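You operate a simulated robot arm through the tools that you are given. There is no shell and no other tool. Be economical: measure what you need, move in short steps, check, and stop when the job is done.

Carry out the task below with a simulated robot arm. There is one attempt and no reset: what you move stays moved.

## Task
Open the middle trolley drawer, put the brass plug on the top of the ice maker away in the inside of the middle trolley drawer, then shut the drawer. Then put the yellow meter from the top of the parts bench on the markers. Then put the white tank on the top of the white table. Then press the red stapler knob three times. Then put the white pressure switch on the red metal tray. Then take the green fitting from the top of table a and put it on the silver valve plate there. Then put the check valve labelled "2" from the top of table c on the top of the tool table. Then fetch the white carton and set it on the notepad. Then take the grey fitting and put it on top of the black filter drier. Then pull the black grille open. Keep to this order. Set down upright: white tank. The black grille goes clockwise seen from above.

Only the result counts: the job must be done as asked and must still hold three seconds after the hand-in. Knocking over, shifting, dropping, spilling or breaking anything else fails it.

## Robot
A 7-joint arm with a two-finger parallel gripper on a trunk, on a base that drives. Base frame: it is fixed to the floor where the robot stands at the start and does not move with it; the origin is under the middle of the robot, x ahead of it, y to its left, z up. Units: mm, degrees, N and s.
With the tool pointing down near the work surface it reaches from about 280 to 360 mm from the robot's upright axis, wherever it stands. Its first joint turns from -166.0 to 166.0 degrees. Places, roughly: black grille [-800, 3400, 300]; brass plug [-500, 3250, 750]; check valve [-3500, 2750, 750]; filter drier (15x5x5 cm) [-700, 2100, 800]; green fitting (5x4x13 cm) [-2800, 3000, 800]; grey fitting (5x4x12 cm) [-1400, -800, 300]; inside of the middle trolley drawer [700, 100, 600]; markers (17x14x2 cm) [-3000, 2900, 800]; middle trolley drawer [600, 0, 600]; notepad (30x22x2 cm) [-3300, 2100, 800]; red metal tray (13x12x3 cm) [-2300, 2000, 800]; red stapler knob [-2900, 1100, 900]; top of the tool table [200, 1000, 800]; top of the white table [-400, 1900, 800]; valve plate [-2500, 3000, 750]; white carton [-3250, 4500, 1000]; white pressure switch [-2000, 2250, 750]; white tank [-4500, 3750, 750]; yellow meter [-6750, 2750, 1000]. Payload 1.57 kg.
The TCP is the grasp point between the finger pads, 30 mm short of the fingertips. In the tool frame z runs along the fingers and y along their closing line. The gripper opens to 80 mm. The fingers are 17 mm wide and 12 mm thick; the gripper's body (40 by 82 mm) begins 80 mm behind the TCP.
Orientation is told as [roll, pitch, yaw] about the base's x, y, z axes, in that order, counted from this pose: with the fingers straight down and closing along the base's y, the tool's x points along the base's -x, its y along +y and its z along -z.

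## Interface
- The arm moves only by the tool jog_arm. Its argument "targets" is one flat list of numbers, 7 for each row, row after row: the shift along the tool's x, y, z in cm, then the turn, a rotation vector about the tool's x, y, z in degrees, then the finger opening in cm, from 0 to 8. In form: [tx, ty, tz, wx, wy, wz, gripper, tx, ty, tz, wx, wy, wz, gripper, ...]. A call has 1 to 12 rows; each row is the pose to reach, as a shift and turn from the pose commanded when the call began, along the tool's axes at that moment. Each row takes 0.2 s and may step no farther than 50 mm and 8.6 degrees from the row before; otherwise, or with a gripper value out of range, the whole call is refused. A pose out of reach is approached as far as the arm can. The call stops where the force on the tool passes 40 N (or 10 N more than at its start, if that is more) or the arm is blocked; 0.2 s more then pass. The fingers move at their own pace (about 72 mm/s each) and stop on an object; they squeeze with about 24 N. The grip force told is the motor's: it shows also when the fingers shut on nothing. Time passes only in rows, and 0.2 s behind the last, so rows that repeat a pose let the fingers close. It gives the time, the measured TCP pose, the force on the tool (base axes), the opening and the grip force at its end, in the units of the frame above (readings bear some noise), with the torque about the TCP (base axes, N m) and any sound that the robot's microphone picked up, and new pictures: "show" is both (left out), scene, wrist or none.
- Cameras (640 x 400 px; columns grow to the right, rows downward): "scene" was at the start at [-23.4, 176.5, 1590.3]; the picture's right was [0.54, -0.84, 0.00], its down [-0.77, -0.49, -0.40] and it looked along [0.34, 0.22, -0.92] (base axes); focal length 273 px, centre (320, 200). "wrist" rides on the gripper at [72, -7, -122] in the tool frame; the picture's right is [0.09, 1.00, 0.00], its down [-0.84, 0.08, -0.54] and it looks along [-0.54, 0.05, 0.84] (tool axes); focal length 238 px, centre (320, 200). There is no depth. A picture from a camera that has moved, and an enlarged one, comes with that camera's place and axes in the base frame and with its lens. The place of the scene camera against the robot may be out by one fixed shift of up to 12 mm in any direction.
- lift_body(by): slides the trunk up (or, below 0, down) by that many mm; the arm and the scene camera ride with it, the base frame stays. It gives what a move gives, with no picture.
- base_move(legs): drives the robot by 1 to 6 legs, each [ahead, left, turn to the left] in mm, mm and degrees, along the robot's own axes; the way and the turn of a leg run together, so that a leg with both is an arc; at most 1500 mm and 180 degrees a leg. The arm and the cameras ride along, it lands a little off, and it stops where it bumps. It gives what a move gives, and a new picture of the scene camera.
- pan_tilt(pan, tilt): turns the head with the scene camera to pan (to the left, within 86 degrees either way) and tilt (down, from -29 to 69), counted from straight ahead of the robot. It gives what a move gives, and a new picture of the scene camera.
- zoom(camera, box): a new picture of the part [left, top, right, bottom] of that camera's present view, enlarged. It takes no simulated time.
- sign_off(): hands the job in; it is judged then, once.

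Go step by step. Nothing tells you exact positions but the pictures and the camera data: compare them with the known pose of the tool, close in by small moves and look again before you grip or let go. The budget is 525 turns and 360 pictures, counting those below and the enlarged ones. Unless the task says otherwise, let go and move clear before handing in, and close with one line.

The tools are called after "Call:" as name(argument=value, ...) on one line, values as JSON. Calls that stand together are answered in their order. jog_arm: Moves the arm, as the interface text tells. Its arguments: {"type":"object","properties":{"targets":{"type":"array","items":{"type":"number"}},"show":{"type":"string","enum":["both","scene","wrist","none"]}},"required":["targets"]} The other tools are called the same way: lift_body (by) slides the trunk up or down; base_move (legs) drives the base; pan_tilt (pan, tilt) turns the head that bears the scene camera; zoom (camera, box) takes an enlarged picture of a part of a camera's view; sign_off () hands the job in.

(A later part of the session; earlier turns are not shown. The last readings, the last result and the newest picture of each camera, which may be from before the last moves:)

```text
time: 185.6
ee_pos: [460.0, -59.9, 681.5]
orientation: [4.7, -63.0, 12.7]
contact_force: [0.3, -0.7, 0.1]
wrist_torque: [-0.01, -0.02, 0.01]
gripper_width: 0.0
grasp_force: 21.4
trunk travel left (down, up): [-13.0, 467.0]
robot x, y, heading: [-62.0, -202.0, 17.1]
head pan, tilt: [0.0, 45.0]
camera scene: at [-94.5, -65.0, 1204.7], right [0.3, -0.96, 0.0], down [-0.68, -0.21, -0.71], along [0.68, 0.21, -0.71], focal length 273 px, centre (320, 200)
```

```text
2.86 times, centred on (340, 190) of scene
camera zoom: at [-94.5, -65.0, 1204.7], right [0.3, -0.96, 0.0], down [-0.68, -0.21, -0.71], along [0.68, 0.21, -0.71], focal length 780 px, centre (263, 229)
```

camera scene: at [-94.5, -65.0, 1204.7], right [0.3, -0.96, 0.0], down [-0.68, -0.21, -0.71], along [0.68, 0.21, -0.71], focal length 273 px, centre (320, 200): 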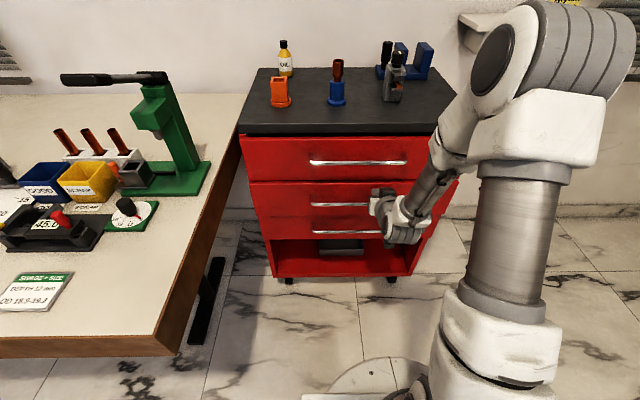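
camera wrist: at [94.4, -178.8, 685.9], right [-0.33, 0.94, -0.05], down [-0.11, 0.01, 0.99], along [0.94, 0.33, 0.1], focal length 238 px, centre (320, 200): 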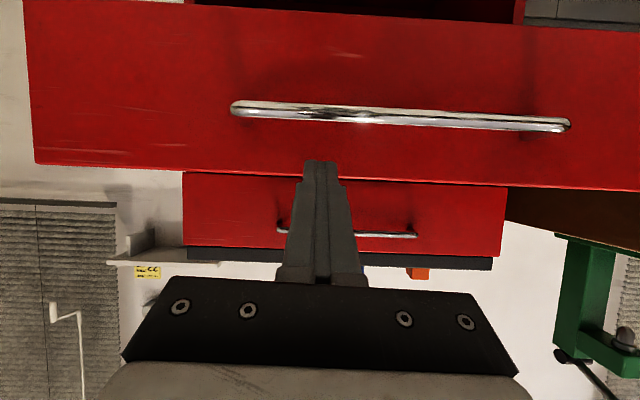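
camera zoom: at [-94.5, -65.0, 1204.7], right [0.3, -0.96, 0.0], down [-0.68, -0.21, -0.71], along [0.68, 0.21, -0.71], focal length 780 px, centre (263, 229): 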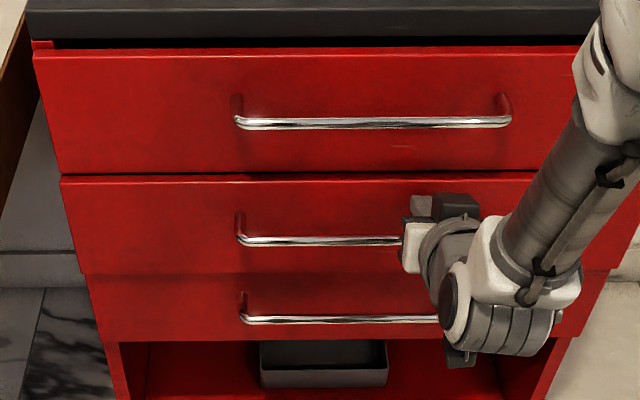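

Looks almost flush. A last 12 mm push to be sure it is fully shut.

Call:
base_move(legs=[[12, 0, 0]])

Call:
zoom(camera="scene", box=[230, 120, 450, 260])

```text
time: 186.4
ee_pos: [470.8, -56.9, 682.8]
orientation: [4.6, -63.0, 12.7]
contact_force: [0.1, -0.5, 1.2]
wrist_torque: [-0.03, 0.01, 0.01]
gripper_width: 0.0
grasp_force: 20.8
trunk travel left (down, up): [-13.0, 467.0]
robot x, y, heading: [-53.1, -200.1, 17.2]
head pan, tilt: [0.0, 45.0]
camera scene: at [-82.9, -61.5, 1204.7], right [0.3, -0.96, 0.0], down [-0.68, -0.21, -0.71], along [0.68, 0.21, -0.71], focal length 273 px, centre (320, 200)
```

scene: 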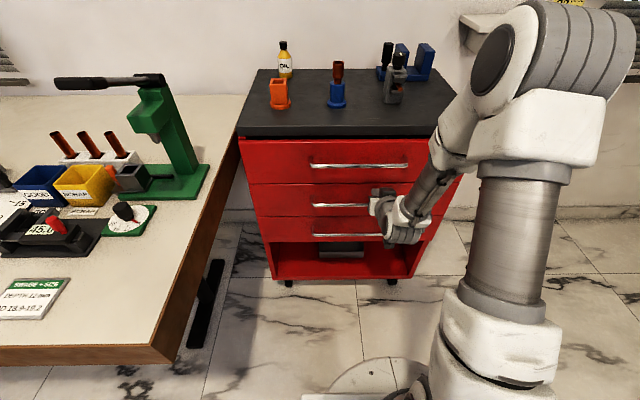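

```text
2.86 times, centred on (340, 190) of scene
camera zoom: at [-82.9, -61.5, 1204.7], right [0.3, -0.96, 0.0], down [-0.68, -0.21, -0.71], along [0.68, 0.21, -0.71], focal length 780 px, centre (263, 229)
```

zoom: 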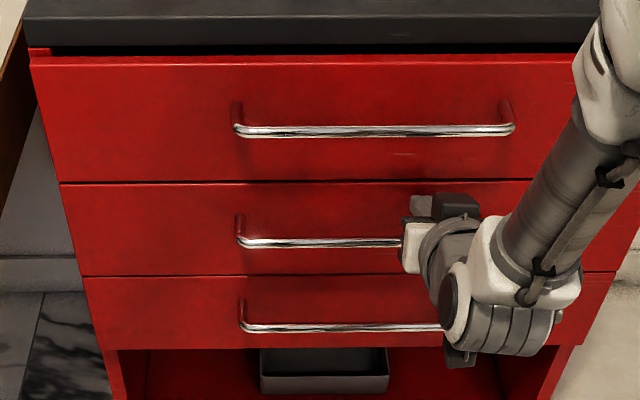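

Call:
base_move(legs=[[8, 0, 0]])

Call:
zoom(camera="scene", box=[230, 140, 380, 230])

```text
time: 187.3
ee_pos: [474.9, -55.0, 679.4]
orientation: [4.4, -62.4, 12.8]
contact_force: [-3.9, -1.0, 1.8]
wrist_torque: [0.01, -0.07, 0.0]
gripper_width: 0.0
grasp_force: 22.2
trunk travel left (down, up): [-13.0, 467.0]
robot x, y, heading: [-46.5, -197.4, 17.1]
head pan, tilt: [0.0, 45.0]
stopped in leg 1: the force on the tool passed its limit at 48 N (the readings are from after the stop); the commanded pose is now the measured one
camera scene: at [-76.3, -59.5, 1204.6], right [0.3, -0.96, 0.0], down [-0.68, -0.21, -0.71], along [0.68, 0.21, -0.71], focal length 273 px, centre (320, 200)
```

scene: 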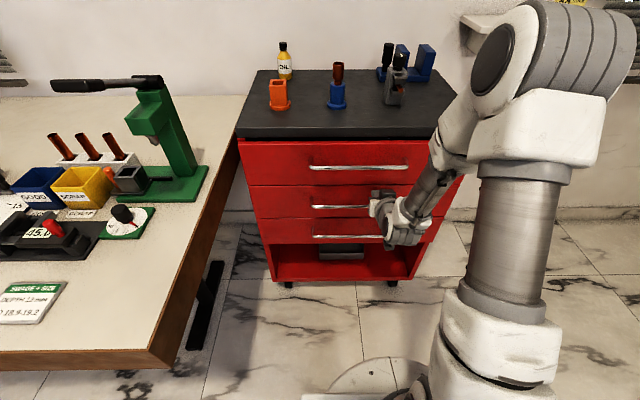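

```text
4.27 times, centred on (305, 185) of scene
camera zoom: at [-76.3, -59.5, 1204.6], right [0.3, -0.96, 0.0], down [-0.68, -0.21, -0.71], along [0.68, 0.21, -0.71], focal length 1165 px, centre (384, 264)
```

zoom: 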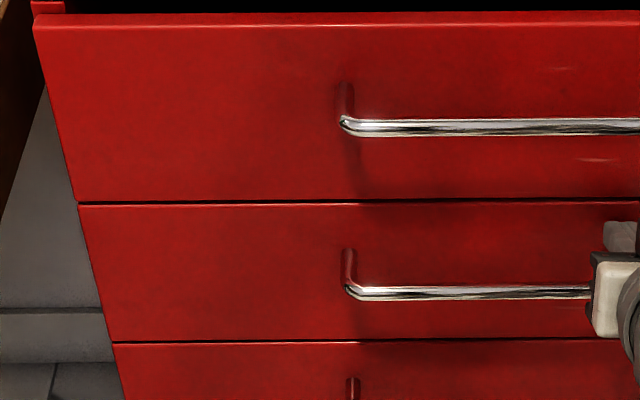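

The drawer hit its stop: fully shut. Backing off, raising, and returning the tool to vertical.

Call:
base_move(legs=[[-400, 0, 0]])

Call:
lift_body(by=440)

Call:
jog_arm(targets=[0, 0, 0, 0, 8, 0, 0, 0, 0, 0, 0, 16, 0, 0, 0, 0, 0, 0, 24, 0, 0, 0, 0, 0, 0, 32, 0, 0, 0, 0, 0, 0, 40, 0, 0, 0, 0, 0, 0, 48, 0, 0, 0, 0, 0, 0, 56, 0, 0, 0, 0, 0, 0, 62, 0, 0], show="none")

```text
time: 190.4
ee_pos: [96.9, -170.2, 679.2]
orientation: [4.5, -62.5, 13.1]
contact_force: [1.0, -0.7, 0.0]
wrist_torque: [0.03, -0.02, 0.02]
gripper_width: 0.2
grasp_force: 21.5
trunk travel left (down, up): [-13.0, 467.0]
robot x, y, heading: [-423.4, -315.7, 17.5]
head pan, tilt: [0.0, 45.0]
camera scene: at [-452.4, -176.3, 1204.7], right [0.3, -0.95, 0.0], down [-0.67, -0.21, -0.71], along [0.67, 0.21, -0.71], focal length 273 px, centre (320, 200)
```

scene: 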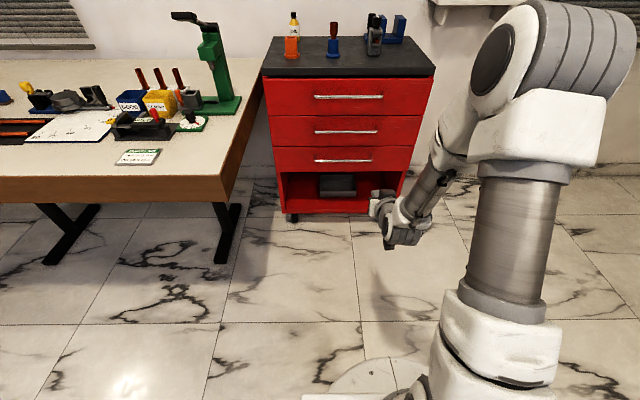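

```text
refused: 440 is not a number from -400 to 400
```

```text
time: 192.2
ee_pos: [97.5, -170.5, 678.9]
orientation: [2.0, -0.6, 16.8]
contact_force: [0.1, -0.6, 0.2]
wrist_torque: [0.0, -0.01, -0.02]
gripper_width: 0.2
grasp_force: 20.7
trunk travel left (down, up): [-13.0, 467.0]
robot x, y, heading: [-421.1, -315.3, 17.4]
head pan, tilt: [0.0, 45.0]
```

Shut and flush. Raising the trunk and turning to survey the other side of the room.

Call:
lift_body(by=400)

Call:
jog_arm(targets=[4, 0, 0, 0, 0, 0, 4, 8, 0, 0, 0, 0, 0, 8, 11, 0, 0, 0, 0, 0, 8], show="none")

Call:
base_move(legs=[[-300, 0, 0], [0, 0, 150]])

Call:
pan_tilt(pan=0, tilt=18)

```text
time: 196.1
ee_pos: [99.9, -169.1, 1079.7]
orientation: [2.0, -0.5, 16.9]
contact_force: [-0.1, 1.2, 0.0]
wrist_torque: [0.03, -0.01, -0.01]
gripper_width: 0.3
grasp_force: 21.1
trunk travel left (down, up): [-413.0, 67.0]
robot x, y, heading: [-419.2, -313.1, 17.4]
head pan, tilt: [0.0, 45.0]
```

```text
time: 196.9
ee_pos: [-8.4, -203.5, 1078.2]
orientation: [2.1, -0.6, 17.0]
contact_force: [-0.3, -1.0, 0.0]
wrist_torque: [0.0, -0.01, -0.01]
gripper_width: 80.0
grasp_force: 0.0
trunk travel left (down, up): [-413.0, 67.0]
robot x, y, heading: [-421.2, -315.2, 17.3]
head pan, tilt: [0.0, 45.0]
```

```text
time: 207.8
ee_pos: [-1120.3, -291.8, 1078.9]
orientation: [1.9, -0.5, 166.3]
contact_force: [1.0, 0.1, 0.4]
wrist_torque: [0.04, 0.02, -0.02]
gripper_width: 79.9
grasp_force: 0.1
trunk travel left (down, up): [-413.0, 67.0]
robot x, y, heading: [-709.3, -405.7, 166.7]
head pan, tilt: [0.0, 45.0]
camera scene: at [-735.4, -536.1, 1604.7], right [0.23, 0.97, 0.0], down [0.69, -0.16, -0.71], along [-0.69, 0.16, -0.71], focal length 273 px, centre (320, 200)
```

scene: 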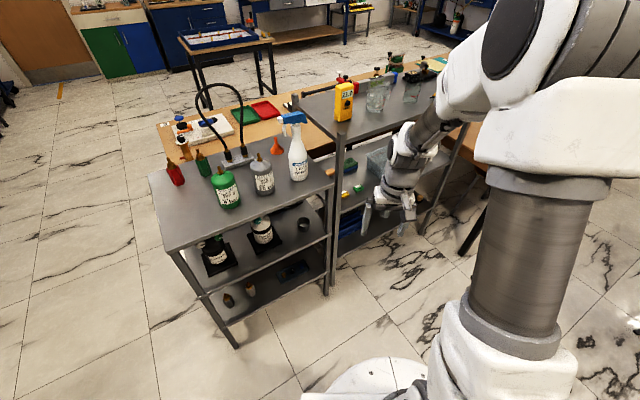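

```text
time: 208.7
ee_pos: [-1120.0, -290.3, 1077.6]
orientation: [2.0, -0.6, 166.4]
contact_force: [-0.7, -0.3, 0.0]
wrist_torque: [0.01, -0.01, -0.02]
gripper_width: 80.0
grasp_force: 0.1
trunk travel left (down, up): [-413.0, 67.0]
robot x, y, heading: [-704.8, -406.7, 166.9]
head pan, tilt: [0.0, 18.0]
camera scene: at [-747.0, -533.4, 1646.6], right [0.23, 0.97, 0.0], down [0.3, -0.07, -0.95], along [-0.93, 0.22, -0.31], focal length 273 px, centre (320, 200)
```

scene: 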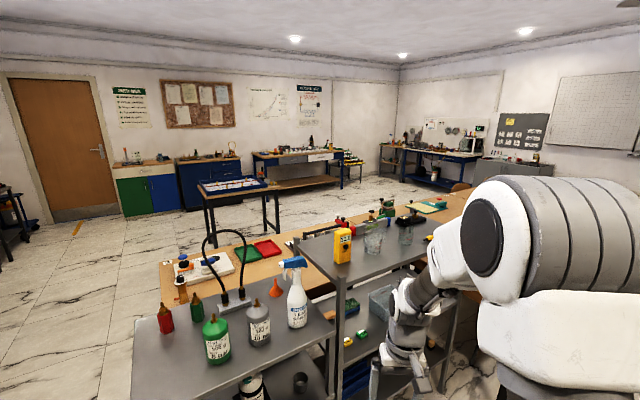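

The far-left benches are the target side. I'll take the known lane up and then the corridor along the whiteboard.

Call:
base_move(legs=[[0, 0, -60.9], [582, 78, 0], [1220, -10, 0], [1222, -10, 0]])

```text
time: 232.2
ee_pos: [-1650.7, 2921.8, 1077.8]
orientation: [2.0, -0.5, 103.7]
contact_force: [0.2, -0.1, -0.2]
wrist_torque: [0.01, 0.01, -0.01]
gripper_width: 80.0
grasp_force: 0.1
trunk travel left (down, up): [-413.0, 67.0]
robot x, y, heading: [-1562.4, 2503.7, 103.9]
head pan, tilt: [0.0, 18.0]
camera scene: at [-1694.9, 2487.5, 1646.7], right [0.97, 0.24, 0.0], down [0.07, -0.3, -0.95], along [-0.23, 0.92, -0.31], focal length 273 px, centre (320, 200)
```

scene: 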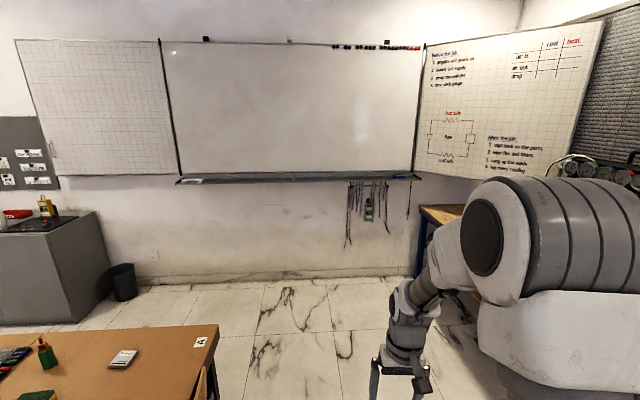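

Call:
base_move(legs=[[0, 0, 2.3], [1450, 0, 0], [0, 0, 90]])

```text
time: 247.4
ee_pos: [-2396.2, 3769.0, 1077.3]
orientation: [2.1, -0.4, -162.1]
contact_force: [0.3, 1.3, -0.4]
wrist_torque: [-0.02, 0.01, 0.01]
gripper_width: 79.8
grasp_force: 0.1
trunk travel left (down, up): [-413.0, 67.0]
robot x, y, heading: [-1984.4, 3884.2, -161.9]
head pan, tilt: [0.0, 18.0]
camera scene: at [-1946.7, 3754.1, 1646.7], right [-0.31, 0.95, 0.0], down [0.29, 0.1, -0.95], along [-0.9, -0.3, -0.31], focal length 273 px, centre (320, 200)
```

scene: 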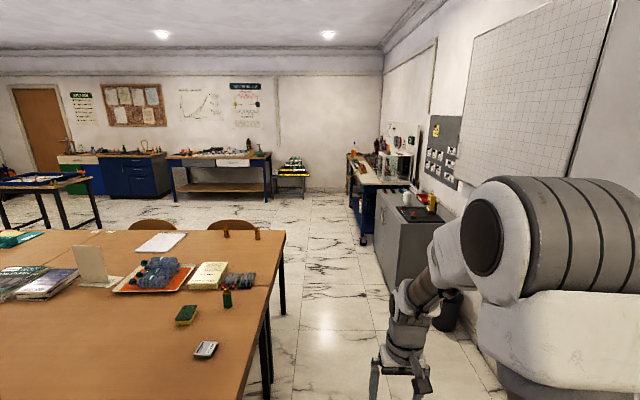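

Call:
zoom(camera="scene", box=[260, 110, 460, 250])

Call:
zoom(camera="scene", box=[0, 200, 290, 400])

```text
2.86 times, centred on (360, 180) of scene
camera zoom: at [-1946.7, 3754.1, 1646.7], right [-0.31, 0.95, 0.0], down [0.29, 0.1, -0.95], along [-0.9, -0.3, -0.31], focal length 780 px, centre (206, 257)
```

zoom: 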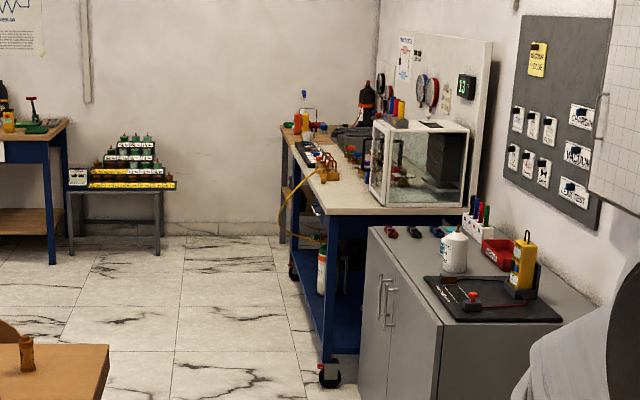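

```text
2.00 times, centred on (145, 300) of scene
camera zoom: at [-1946.7, 3754.1, 1646.7], right [-0.31, 0.95, 0.0], down [0.29, 0.1, -0.95], along [-0.9, -0.3, -0.31], focal length 546 px, centre (670, 0)
```

zoom: 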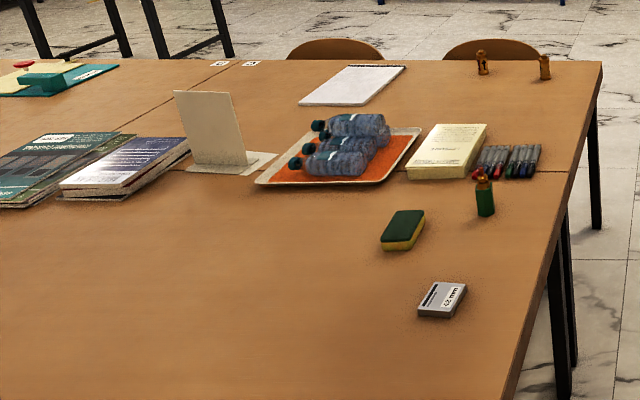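

I see the markers, fitting, valve plate and notepad on the wooden tables, the white tank on the grey cabinet, and the parts bench in the far corner. Driving down the corridor.

Call:
base_move(legs=[[0, 40, -1.9], [1500, 0, 0], [1500, 0, 0]])

```text
time: 267.6
ee_pos: [-5286.6, 2881.5, 1077.1]
orientation: [2.0, -0.5, -164.1]
contact_force: [-0.3, -0.3, 0.3]
wrist_torque: [0.02, 0.01, -0.01]
gripper_width: 80.0
grasp_force: 0.1
trunk travel left (down, up): [-413.0, 67.0]
robot x, y, heading: [-4870.9, 2990.4, -163.7]
head pan, tilt: [0.0, 18.0]
camera scene: at [-4838.8, 2852.4, 1646.7], right [-0.28, 0.96, 0.0], down [0.3, 0.09, -0.95], along [-0.91, -0.27, -0.31], focal length 273 px, centre (320, 200)
```

scene: 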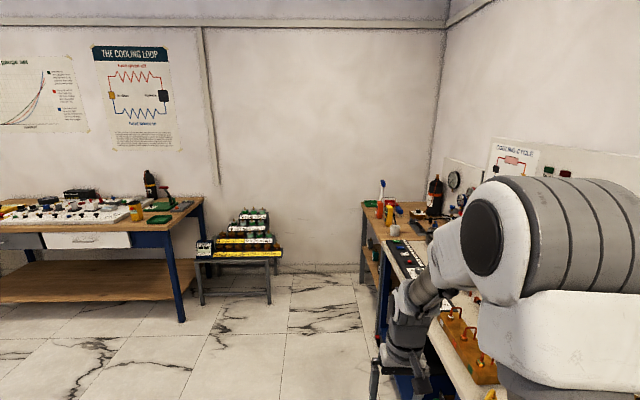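

Call:
zoom(camera="scene", box=[340, 160, 480, 280])

```text
3.33 times, centred on (410, 220) of scene
camera zoom: at [-4838.8, 2852.4, 1646.7], right [-0.28, 0.96, 0.0], down [0.3, 0.09, -0.95], along [-0.91, -0.27, -0.31], focal length 910 px, centre (20, 133)
```

zoom: 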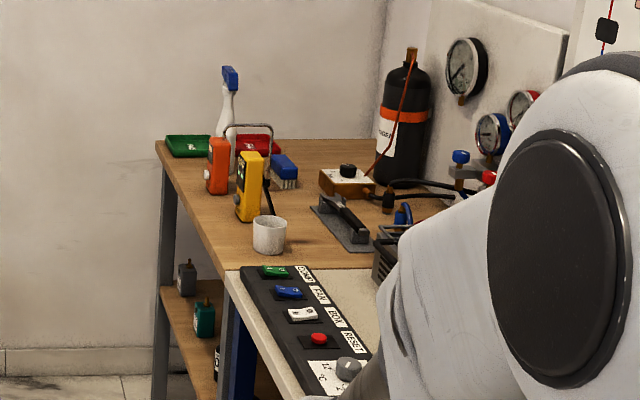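

The yellow meter stands near the front edge of the corner bench, about (-6720, 2815). Driving in front of it and facing the bench.

Call:
base_move(legs=[[1000, 95, 0], [820, 95, 0], [0, 0, -90]])

Call:
pan_tilt(pan=0, tilt=45)

```text
time: 284.9
ee_pos: [-6665.6, 2716.3, 1078.5]
orientation: [2.1, -0.6, 105.9]
contact_force: [-0.7, 0.2, -0.1]
wrist_torque: [-0.02, 0.02, -0.02]
gripper_width: 79.8
grasp_force: 0.0
trunk travel left (down, up): [-413.0, 67.0]
robot x, y, heading: [-6560.7, 2302.3, 106.4]
head pan, tilt: [0.0, 18.0]
camera scene: at [-6692.0, 2280.3, 1646.7], right [0.96, 0.28, 0.0], down [0.09, -0.3, -0.95], along [-0.27, 0.91, -0.31], focal length 273 px, centre (320, 200)
```

scene: 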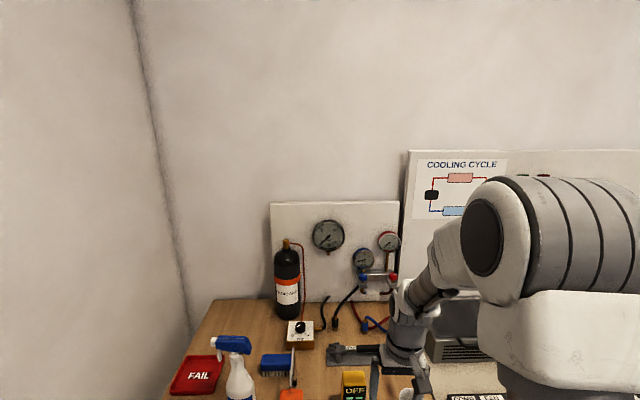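

```text
time: 285.8
ee_pos: [-6665.7, 2715.9, 1077.6]
orientation: [2.2, -0.5, 105.8]
contact_force: [-0.5, -0.1, 0.3]
wrist_torque: [-0.02, -0.01, 0.01]
gripper_width: 80.2
grasp_force: 0.1
trunk travel left (down, up): [-413.0, 67.0]
robot x, y, heading: [-6563.0, 2303.3, 106.3]
head pan, tilt: [0.0, 45.0]
camera scene: at [-6688.6, 2268.8, 1604.8], right [0.96, 0.28, 0.0], down [0.2, -0.68, -0.71], along [-0.2, 0.68, -0.71], focal length 273 px, centre (320, 200)
```

scene: 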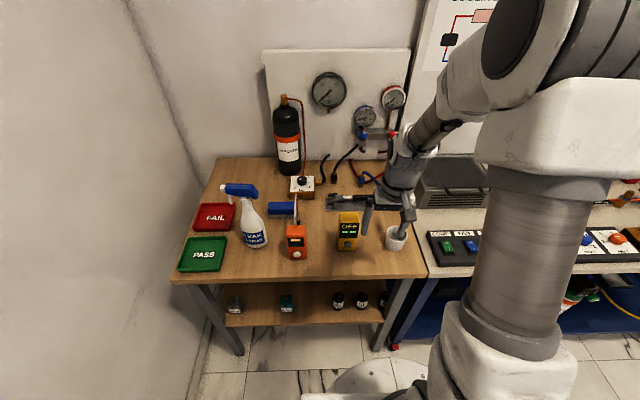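

Call:
zoom(camera="scene", box=[270, 180, 420, 280])

Call:
jog_arm(targets=[0, 0, 0, 0, 0, 0, 8], show="wrist")

```text
4.00 times, centred on (345, 230) of scene
camera zoom: at [-6688.6, 2268.8, 1604.8], right [0.96, 0.28, 0.0], down [0.2, -0.68, -0.71], along [-0.2, 0.68, -0.71], focal length 1092 px, centre (220, 80)
```

zoom: 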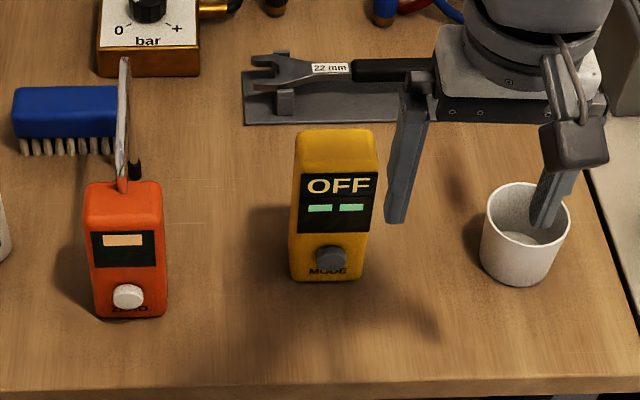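

```text
time: 286.2
ee_pos: [-6665.0, 2716.2, 1077.7]
orientation: [2.1, -0.4, 105.9]
contact_force: [-0.6, -0.3, 0.8]
wrist_torque: [-0.01, -0.01, 0.02]
gripper_width: 80.2
grasp_force: 0.1
trunk travel left (down, up): [-413.0, 67.0]
robot x, y, heading: [-6562.4, 2302.3, 106.3]
head pan, tilt: [0.0, 45.0]
camera wrist: at [-6634.4, 2648.5, 1198.4], right [-0.93, -0.36, 0.03], down [-0.28, 0.78, 0.55], along [-0.23, 0.5, -0.83], focal length 238 px, centre (320, 200)
```

wrist: 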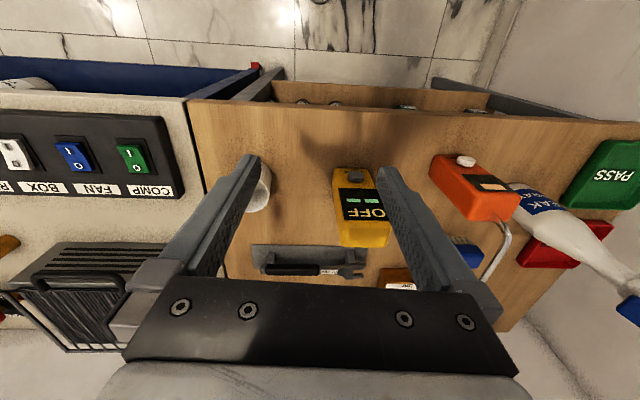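

The meter stands about 150 tall, 50–60 wide, centre near (-6762, 2812). Moving above it.

Call:
jog_arm(targets=[-4, 2.2, 0, 0, 0, 0, 8, -8, 4.4, 0, 0, 0, 0, 8, -11.9, 6.6, 0, 0, 0, 0, 8], show="both")

```text
time: 287.0
ee_pos: [-6764.7, 2812.4, 1083.0]
orientation: [2.0, -0.6, 105.9]
contact_force: [-0.4, -0.2, 0.0]
wrist_torque: [-0.01, 0.01, 0.02]
gripper_width: 80.0
grasp_force: 0.2
trunk travel left (down, up): [-413.0, 67.0]
robot x, y, heading: [-6561.9, 2301.8, 106.5]
head pan, tilt: [0.0, 45.0]
camera scene: at [-6688.8, 2268.9, 1604.7], right [0.96, 0.28, 0.0], down [0.2, -0.68, -0.71], along [-0.2, 0.68, -0.71], focal length 273 px, centre (320, 200)
camera wrist: at [-6733.4, 2745.2, 1202.6], right [-0.93, -0.36, 0.03], down [-0.28, 0.78, 0.55], along [-0.23, 0.5, -0.83], focal length 238 px, centre (320, 200)
```

scene: 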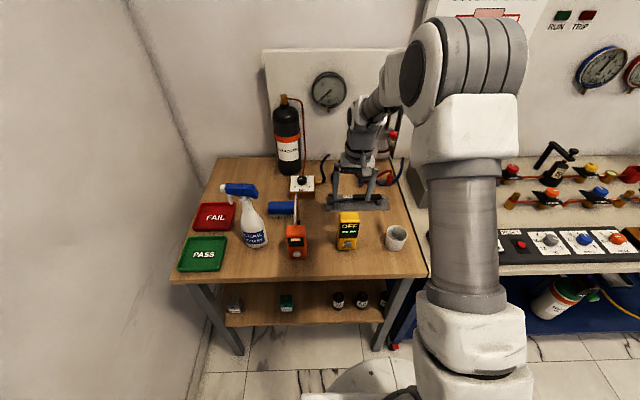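
wrist: 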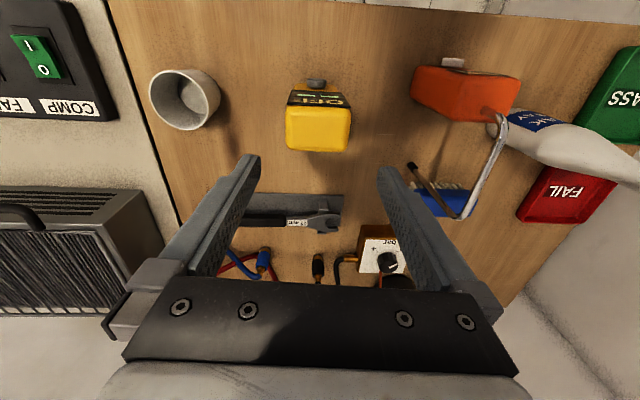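

Aligned; the meter top is at about 980. Shifting 7 mm back and descending around it.

Call:
jog_arm(targets=[0.7, -0.1, 4, 0, 0, 0, 8, 0.7, -0.1, 7, 0, 0, 0, 8], show="wrist")

```text
time: 287.6
ee_pos: [-6760.9, 2805.7, 1011.3]
orientation: [2.0, -0.6, 105.9]
contact_force: [-0.1, -0.5, 0.0]
wrist_torque: [-0.02, -0.01, 0.01]
gripper_width: 80.0
grasp_force: 0.0
trunk travel left (down, up): [-413.0, 67.0]
robot x, y, heading: [-6560.4, 2301.7, 106.2]
head pan, tilt: [0.0, 45.0]
camera wrist: at [-6730.4, 2738.4, 1131.7], right [-0.93, -0.36, 0.03], down [-0.28, 0.78, 0.55], along [-0.23, 0.5, -0.83], focal length 238 px, centre (320, 200)
```

wrist: 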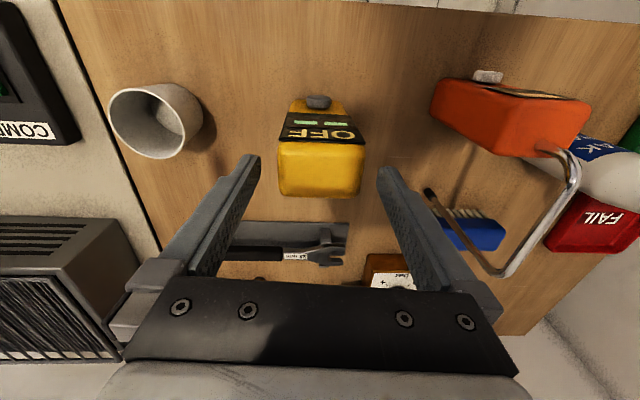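

Call:
jog_arm(targets=[0, 0, 4, 0, 0, 0, 8, 0, 0, 7.5, 0, 0, 0, 8], show="wrist")

```text
time: 288.2
ee_pos: [-6764.3, 2805.9, 934.5]
orientation: [2.2, -0.6, 105.8]
contact_force: [0.4, -0.5, 0.2]
wrist_torque: [0.01, 0.02, 0.01]
gripper_width: 80.0
grasp_force: 0.1
trunk travel left (down, up): [-413.0, 67.0]
robot x, y, heading: [-6557.4, 2306.7, 106.2]
head pan, tilt: [0.0, 45.0]
camera wrist: at [-6733.4, 2738.5, 1055.8], right [-0.93, -0.36, 0.03], down [-0.28, 0.78, 0.55], along [-0.23, 0.51, -0.83], focal length 238 px, centre (320, 200)
```

wrist: 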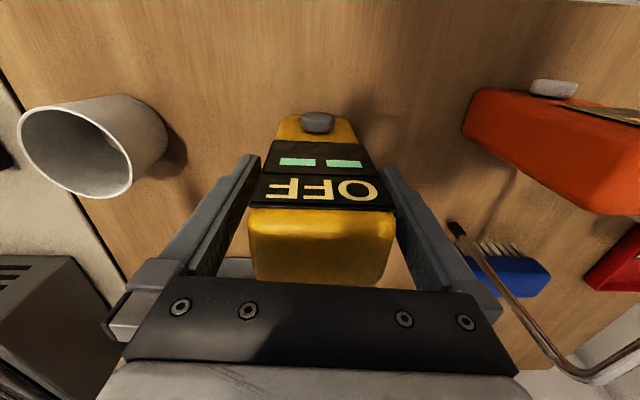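

Straddling it. Closing and lifting.

Call:
jog_arm(targets=[0, 0, 0, 0, 0, 0, 5, 0, 0, 0, 0, 0, 0, 4, 0, 0, 0, 0, 0, 0, 4, 0, 0, 0, 0, 0, 0, 4, 0, 0, -4, 0, 0, 0, 4, 0, 0, -8, 0, 0, 0, 4, 0, 0, -12, 0, 0, 0, 4], show="both")

```text
time: 289.8
ee_pos: [-6758.7, 2804.8, 1055.3]
orientation: [2.1, -0.5, 106.0]
contact_force: [-1.2, -0.9, -1.7]
wrist_torque: [0.0, 0.01, -0.02]
gripper_width: 59.8
grasp_force: 24.0
trunk travel left (down, up): [-413.0, 67.0]
robot x, y, heading: [-6557.4, 2299.6, 106.4]
head pan, tilt: [0.0, 45.0]
camera scene: at [-6688.6, 2268.8, 1604.7], right [0.96, 0.28, 0.0], down [0.2, -0.68, -0.71], along [-0.2, 0.68, -0.71], focal length 273 px, centre (320, 200)
camera wrist: at [-6728.4, 2738.1, 1176.4], right [-0.93, -0.36, 0.03], down [-0.28, 0.78, 0.55], along [-0.23, 0.5, -0.83], focal length 238 px, centre (320, 200)
```

scene: 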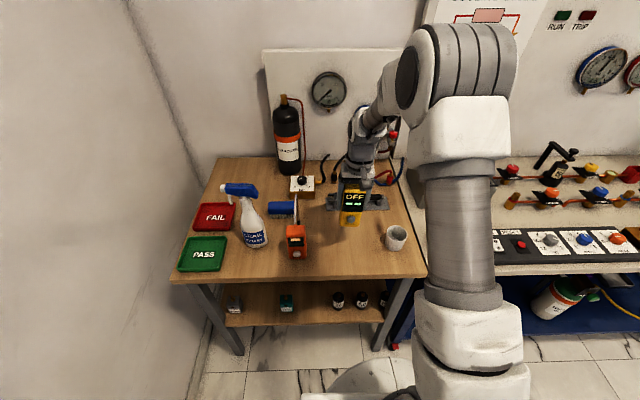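
wrist: 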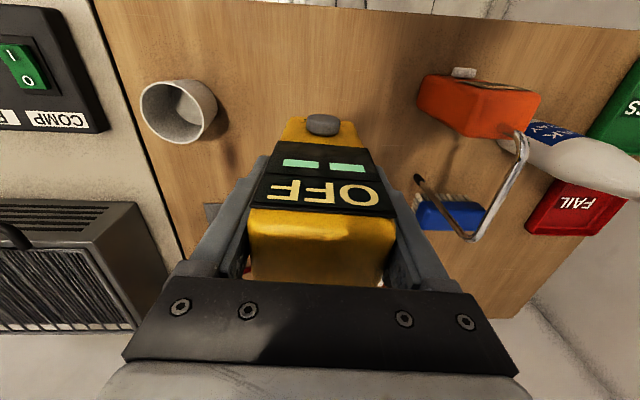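

Meter held. Raising a bit, retracting, and driving back along the corridor to the end of table A.

Call:
lift_body(by=60)

Call:
jog_arm(targets=[4, 0, 0, 0, 0, 0, 4, 8, 0, 0, 0, 0, 0, 4, 12, 0, 0, 0, 0, 0, 4], show="none")

Call:
base_move(legs=[[0, 0, 90], [-1190, -52, 0], [-1190, -52, 0], [-1180, -52, 0]])

```text
time: 290.8
ee_pos: [-6759.5, 2805.7, 1114.8]
orientation: [1.9, -0.4, 106.0]
contact_force: [0.5, 0.6, -2.3]
wrist_torque: [-0.02, -0.01, 0.01]
gripper_width: 59.9
grasp_force: 23.9
trunk travel left (down, up): [-473.0, 7.0]
robot x, y, heading: [-6559.4, 2305.2, 106.3]
head pan, tilt: [0.0, 45.0]
```

```text
time: 291.6
ee_pos: [-6726.5, 2689.5, 1111.9]
orientation: [1.9, -0.7, 105.9]
contact_force: [-0.6, 0.4, -2.1]
wrist_torque: [0.01, 0.02, 0.0]
gripper_width: 59.8
grasp_force: 23.6
trunk travel left (down, up): [-473.0, 7.0]
robot x, y, heading: [-6560.8, 2304.1, 106.4]
head pan, tilt: [0.0, 45.0]
```

```text
time: 319.9
ee_pos: [-3562.6, 3261.6, 1112.3]
orientation: [2.0, -0.5, -163.2]
contact_force: [0.1, 1.1, -2.1]
wrist_torque: [0.01, 0.03, 0.0]
gripper_width: 59.9
grasp_force: 24.1
trunk travel left (down, up): [-473.0, 7.0]
robot x, y, heading: [-3181.0, 3431.3, -162.9]
head pan, tilt: [0.0, 45.0]
camera scene: at [-3131.2, 3303.5, 1664.7], right [-0.3, 0.96, 0.0], down [0.68, 0.21, -0.71], along [-0.68, -0.21, -0.71], focal length 273 px, centre (320, 200)
```

scene: 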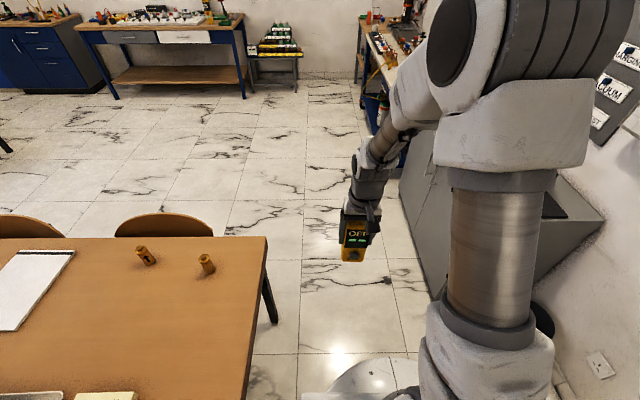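

Now turning to face the table end.

Call:
base_move(legs=[[0, 0, 89]])

Call:
zoom(camera="scene", box=[220, 150, 420, 290])

```text
time: 325.5
ee_pos: [-3002.4, 3050.3, 1113.3]
orientation: [1.9, -0.5, -72.5]
contact_force: [0.0, 0.7, -2.3]
wrist_torque: [0.04, -0.03, -0.01]
gripper_width: 60.1
grasp_force: 23.8
trunk travel left (down, up): [-473.0, 7.0]
robot x, y, heading: [-3177.9, 3433.8, -72.2]
head pan, tilt: [0.0, 45.0]
camera scene: at [-3037.6, 3479.3, 1664.7], right [-0.95, -0.31, 0.0], down [-0.22, 0.67, -0.71], along [0.22, -0.67, -0.71], focal length 273 px, centre (320, 200)
```

scene: 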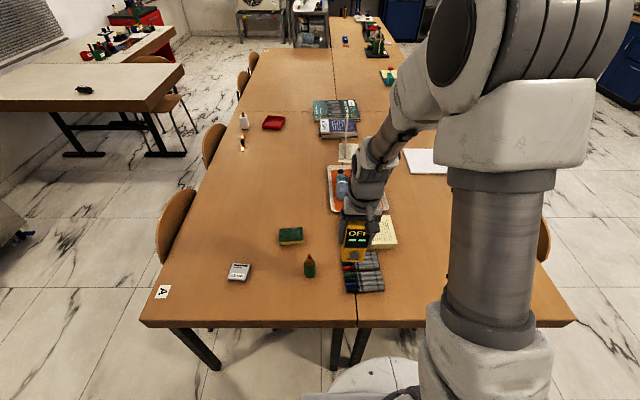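

```text
2.86 times, centred on (320, 220) of scene
camera zoom: at [-3037.6, 3479.3, 1664.7], right [-0.95, -0.31, 0.0], down [-0.22, 0.67, -0.71], along [0.22, -0.67, -0.71], focal length 780 px, centre (320, 143)
```

zoom: 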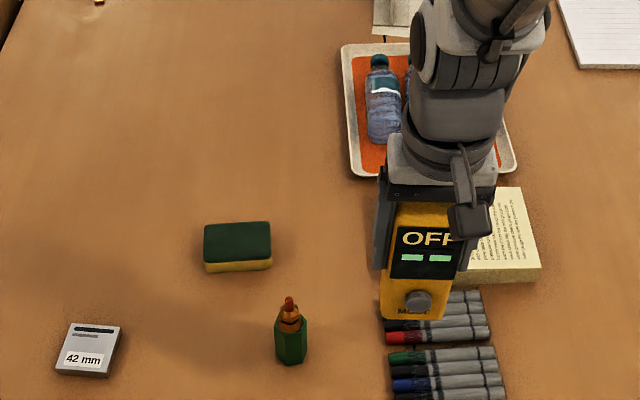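

Markers centre about (-3035, 2934). Moving the meter above it.

Call:
jog_arm(targets=[-4, -2.6, 0, 0, 0, 0, 4, -8, -5.2, 0, 0, 0, 0, 4, -10, -6.7, 0, 0, 0, 0, 4], show="both")

Call:
zoom(camera="scene", box=[270, 180, 470, 320])

```text
time: 326.3
ee_pos: [-3035.5, 2933.3, 1111.8]
orientation: [2.0, -0.5, -72.5]
contact_force: [-0.3, 0.1, -2.1]
wrist_torque: [0.01, -0.01, 0.0]
gripper_width: 59.8
grasp_force: 24.0
trunk travel left (down, up): [-473.0, 7.0]
robot x, y, heading: [-3174.0, 3434.4, -72.1]
head pan, tilt: [0.0, 45.0]
camera scene: at [-3037.7, 3479.0, 1664.8], right [-0.95, -0.31, 0.0], down [-0.22, 0.67, -0.71], along [0.22, -0.67, -0.71], focal length 273 px, centre (320, 200)
camera wrist: at [-3068.2, 2999.5, 1232.4], right [0.92, 0.39, 0.03], down [0.31, -0.78, 0.55], along [0.24, -0.5, -0.83], focal length 238 px, centre (320, 200)
```

scene: 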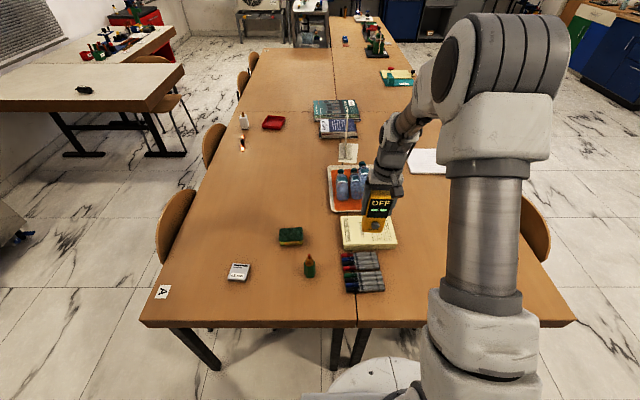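
wrist: 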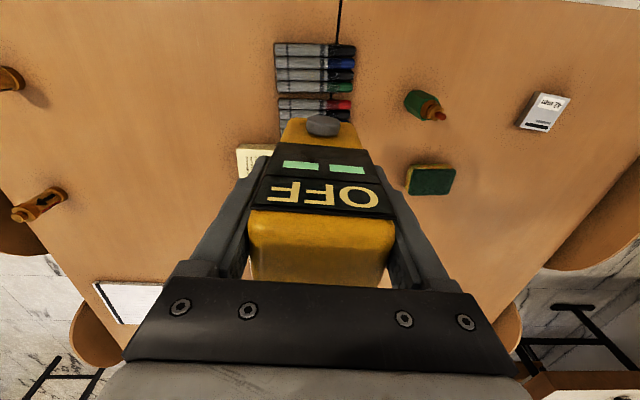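

```text
2.86 times, centred on (370, 250) of scene
camera zoom: at [-3037.7, 3479.0, 1664.8], right [-0.95, -0.31, 0.0], down [-0.22, 0.67, -0.71], along [0.22, -0.67, -0.71], focal length 780 px, centre (177, 57)
```

zoom: 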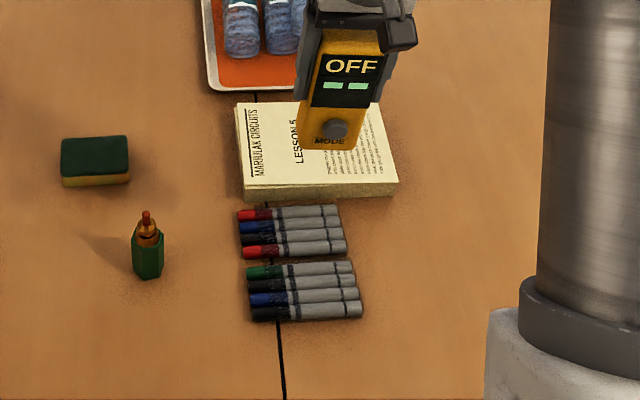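

Nearly centred over the eight markers. Lowering in stages.

Call:
lift_body(by=-180)

Call:
jog_arm(targets=[0, 0, 0, 0, 0, 0, 4], show="both")

Call:
zoom(camera="scene", box=[270, 150, 470, 290])

```text
time: 328.3
ee_pos: [-3034.0, 2933.1, 931.1]
orientation: [2.0, -0.5, -72.5]
contact_force: [0.3, -1.2, -1.2]
wrist_torque: [-0.02, 0.02, 0.0]
gripper_width: 59.8
grasp_force: 24.1
trunk travel left (down, up): [-293.0, 187.0]
robot x, y, heading: [-3177.7, 3434.3, -72.4]
head pan, tilt: [0.0, 45.0]
```

```text
time: 328.7
ee_pos: [-3035.8, 2933.6, 932.1]
orientation: [2.0, -0.5, -72.5]
contact_force: [0.4, 0.2, -2.8]
wrist_torque: [0.03, 0.0, -0.02]
gripper_width: 59.8
grasp_force: 24.0
trunk travel left (down, up): [-293.0, 187.0]
robot x, y, heading: [-3178.1, 3433.5, -72.3]
head pan, tilt: [0.0, 45.0]
camera scene: at [-3037.6, 3479.2, 1484.8], right [-0.95, -0.31, 0.0], down [-0.22, 0.67, -0.71], along [0.22, -0.67, -0.71], focal length 273 px, centre (320, 200)
camera wrist: at [-3067.8, 3000.0, 1052.5], right [0.92, 0.39, 0.03], down [0.31, -0.78, 0.55], along [0.24, -0.5, -0.83], focal length 238 px, centre (320, 200)
```

scene: 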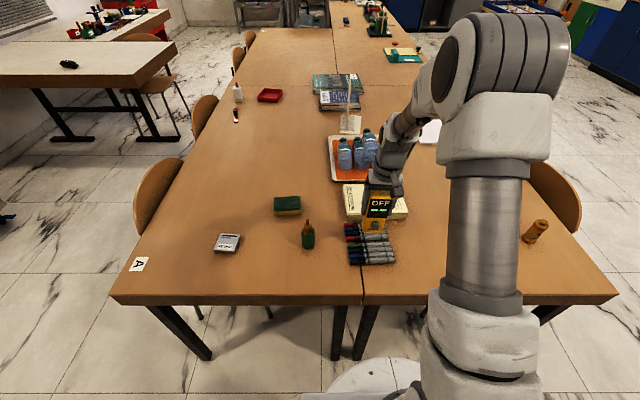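
wrist: 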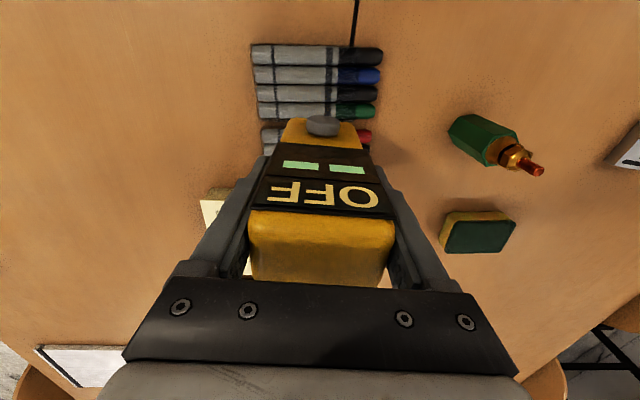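

```text
2.86 times, centred on (370, 220) of scene
camera zoom: at [-3037.6, 3479.2, 1484.8], right [-0.95, -0.31, 0.0], down [-0.22, 0.67, -0.71], along [0.22, -0.67, -0.71], focal length 780 px, centre (177, 143)
```

zoom: 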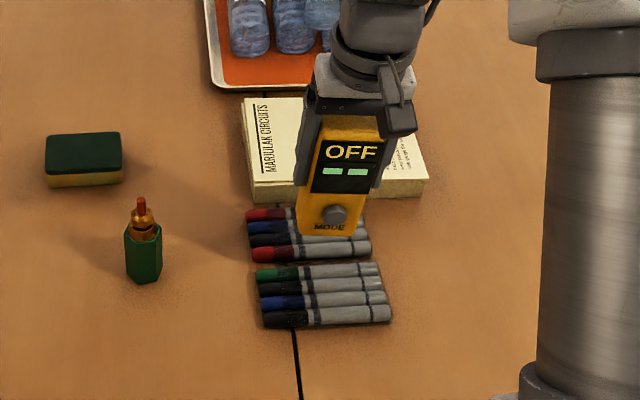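

Aligned within a few mm. Lowering slowly until contact.

Call:
lift_body(by=-40)

Call:
jog_arm(targets=[-0.5, 0, 0.4, 0, 0, 0, 4, -0.5, 0, 0.8, 0, 0, 0, 4, -0.5, 0, 1.2, 0, 0, 0, 4, -0.5, 0, 1.6, 0, 0, 0, 4], show="wrist")

Call:
zoom(camera="scene", box=[290, 150, 450, 270])

```text
time: 329.5
ee_pos: [-3035.0, 2934.3, 892.3]
orientation: [2.0, -0.5, -72.4]
contact_force: [0.6, -0.8, -2.6]
wrist_torque: [0.01, 0.01, 0.03]
gripper_width: 60.0
grasp_force: 24.1
trunk travel left (down, up): [-253.0, 227.0]
robot x, y, heading: [-3179.6, 3433.9, -72.1]
head pan, tilt: [0.0, 45.0]
```

```text
time: 330.5
ee_pos: [-3032.9, 2928.9, 877.2]
orientation: [2.0, -0.6, -72.5]
contact_force: [0.2, -0.6, -3.1]
wrist_torque: [-0.01, -0.01, -0.01]
gripper_width: 59.8
grasp_force: 24.0
trunk travel left (down, up): [-253.0, 227.0]
robot x, y, heading: [-3177.1, 3433.0, -72.1]
head pan, tilt: [0.0, 45.0]
camera wrist: at [-3065.3, 2995.5, 996.8], right [0.92, 0.39, 0.03], down [0.3, -0.78, 0.55], along [0.24, -0.5, -0.83], focal length 238 px, centre (320, 200)
```

wrist: 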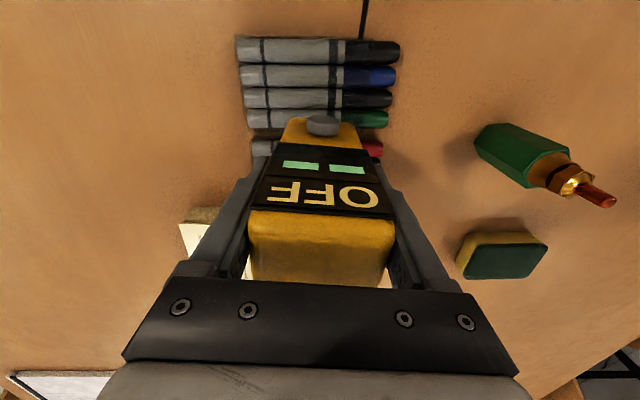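

```text
3.33 times, centred on (370, 210) of scene
camera zoom: at [-3037.7, 3479.3, 1444.7], right [-0.95, -0.31, 0.0], down [-0.22, 0.67, -0.71], along [0.22, -0.67, -0.71], focal length 910 px, centre (153, 167)
```

zoom: 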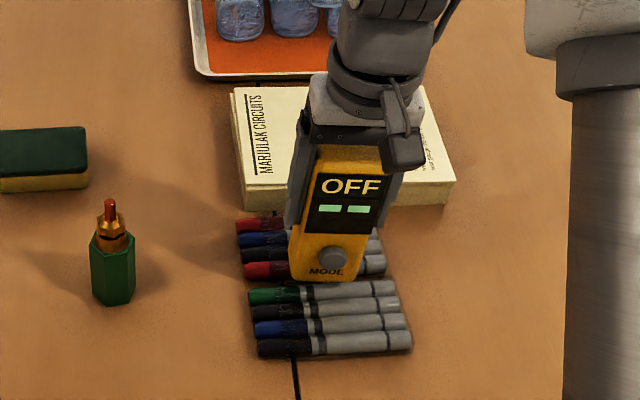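

Call:
jog_arm(targets=[0, 0, 0.4, 0, 0, 0, 4, 0, 0, 0.8, 0, 0, 0, 4, 0, 0, 1.2, 0, 0, 0, 4, 0, 0, 1.6, 0, 0, 0, 4, 0, 0, 2, 0, 0, 0, 4], show="wrist")

Call:
zoom(camera="scene", box=[290, 150, 450, 270])

```text
time: 331.7
ee_pos: [-3033.3, 2929.8, 856.4]
orientation: [1.9, -0.6, -72.5]
contact_force: [-0.8, -2.2, 13.2]
wrist_torque: [-0.27, 0.48, 0.07]
gripper_width: 59.9
grasp_force: 22.6
trunk travel left (down, up): [-253.0, 227.0]
robot x, y, heading: [-3176.2, 3433.6, -72.1]
head pan, tilt: [0.0, 45.0]
camera wrist: at [-3064.7, 2995.8, 976.7], right [0.92, 0.39, 0.03], down [0.3, -0.77, 0.55], along [0.24, -0.5, -0.83], focal length 238 px, centre (320, 200)
```

wrist: 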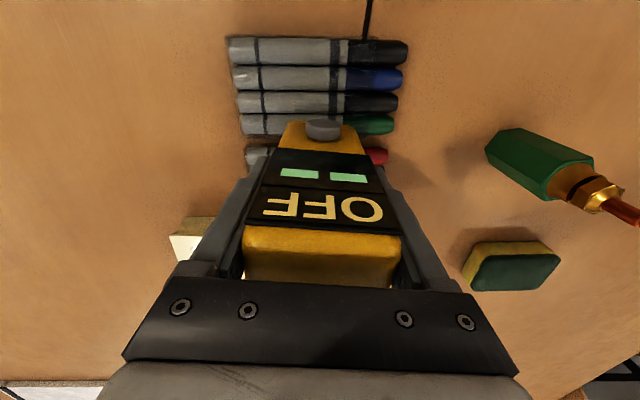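

```text
3.33 times, centred on (370, 210) of scene
camera zoom: at [-3037.9, 3480.1, 1444.7], right [-0.95, -0.31, 0.0], down [-0.22, 0.67, -0.71], along [0.22, -0.67, -0.71], focal length 910 px, centre (153, 167)
```

zoom: 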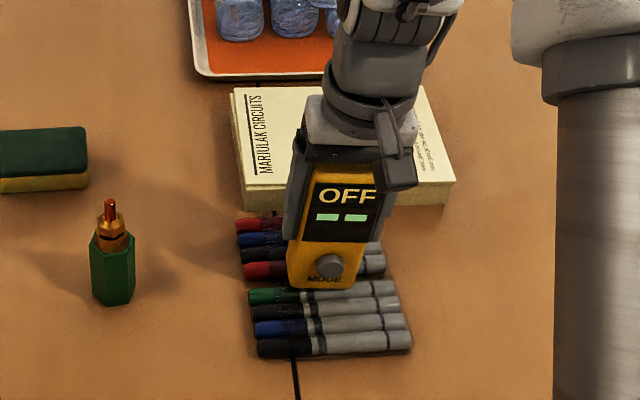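

Contact made (13 N). Easing slightly and releasing.

Call:
jog_arm(targets=[0, 0, -0.15, 0, 0, 0, 4, 0, 0, -0.15, 0, 0, 0, 6.5, 0, 0, -0.15, 0, 0, 0, 8, 0, 0, -0.15, 0, 0, 0, 8, 0, 0, -0.15, 0, 0, 0, 8], show="wrist")

Call:
zoom(camera="scene", box=[290, 150, 450, 270])

```text
time: 332.9
ee_pos: [-3032.1, 2928.1, 858.4]
orientation: [2.0, -0.5, -72.5]
contact_force: [-0.9, 0.0, -0.4]
wrist_torque: [0.03, -0.01, 0.01]
gripper_width: 79.9
grasp_force: 0.1
trunk travel left (down, up): [-253.0, 227.0]
robot x, y, heading: [-3178.4, 3430.3, -72.1]
head pan, tilt: [0.0, 45.0]
camera wrist: at [-3064.3, 2995.6, 977.6], right [0.92, 0.39, 0.03], down [0.31, -0.78, 0.55], along [0.24, -0.5, -0.83], focal length 238 px, centre (320, 200)
```

wrist: 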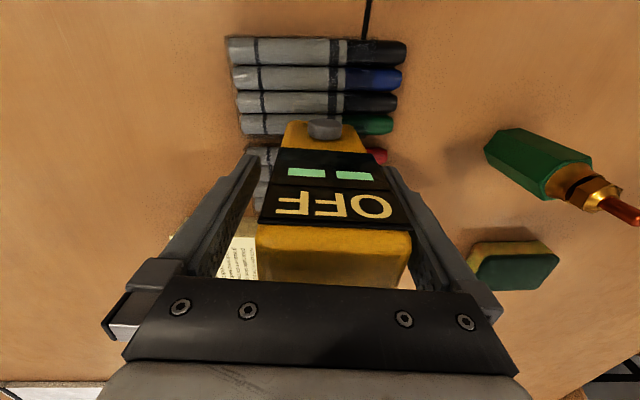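

```text
3.33 times, centred on (370, 210) of scene
camera zoom: at [-3037.7, 3479.4, 1444.7], right [-0.95, -0.31, 0.0], down [-0.22, 0.67, -0.71], along [0.22, -0.67, -0.71], focal length 910 px, centre (153, 167)
```

zoom: 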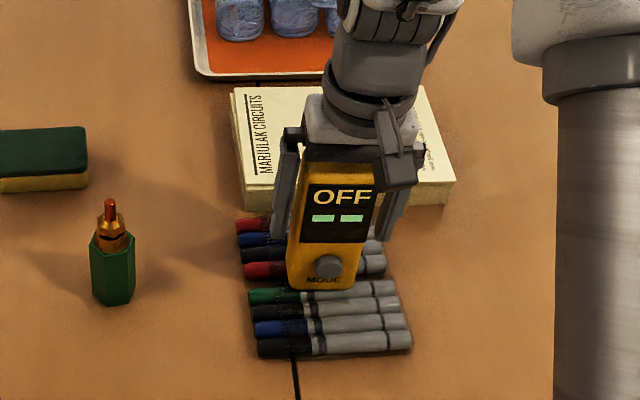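

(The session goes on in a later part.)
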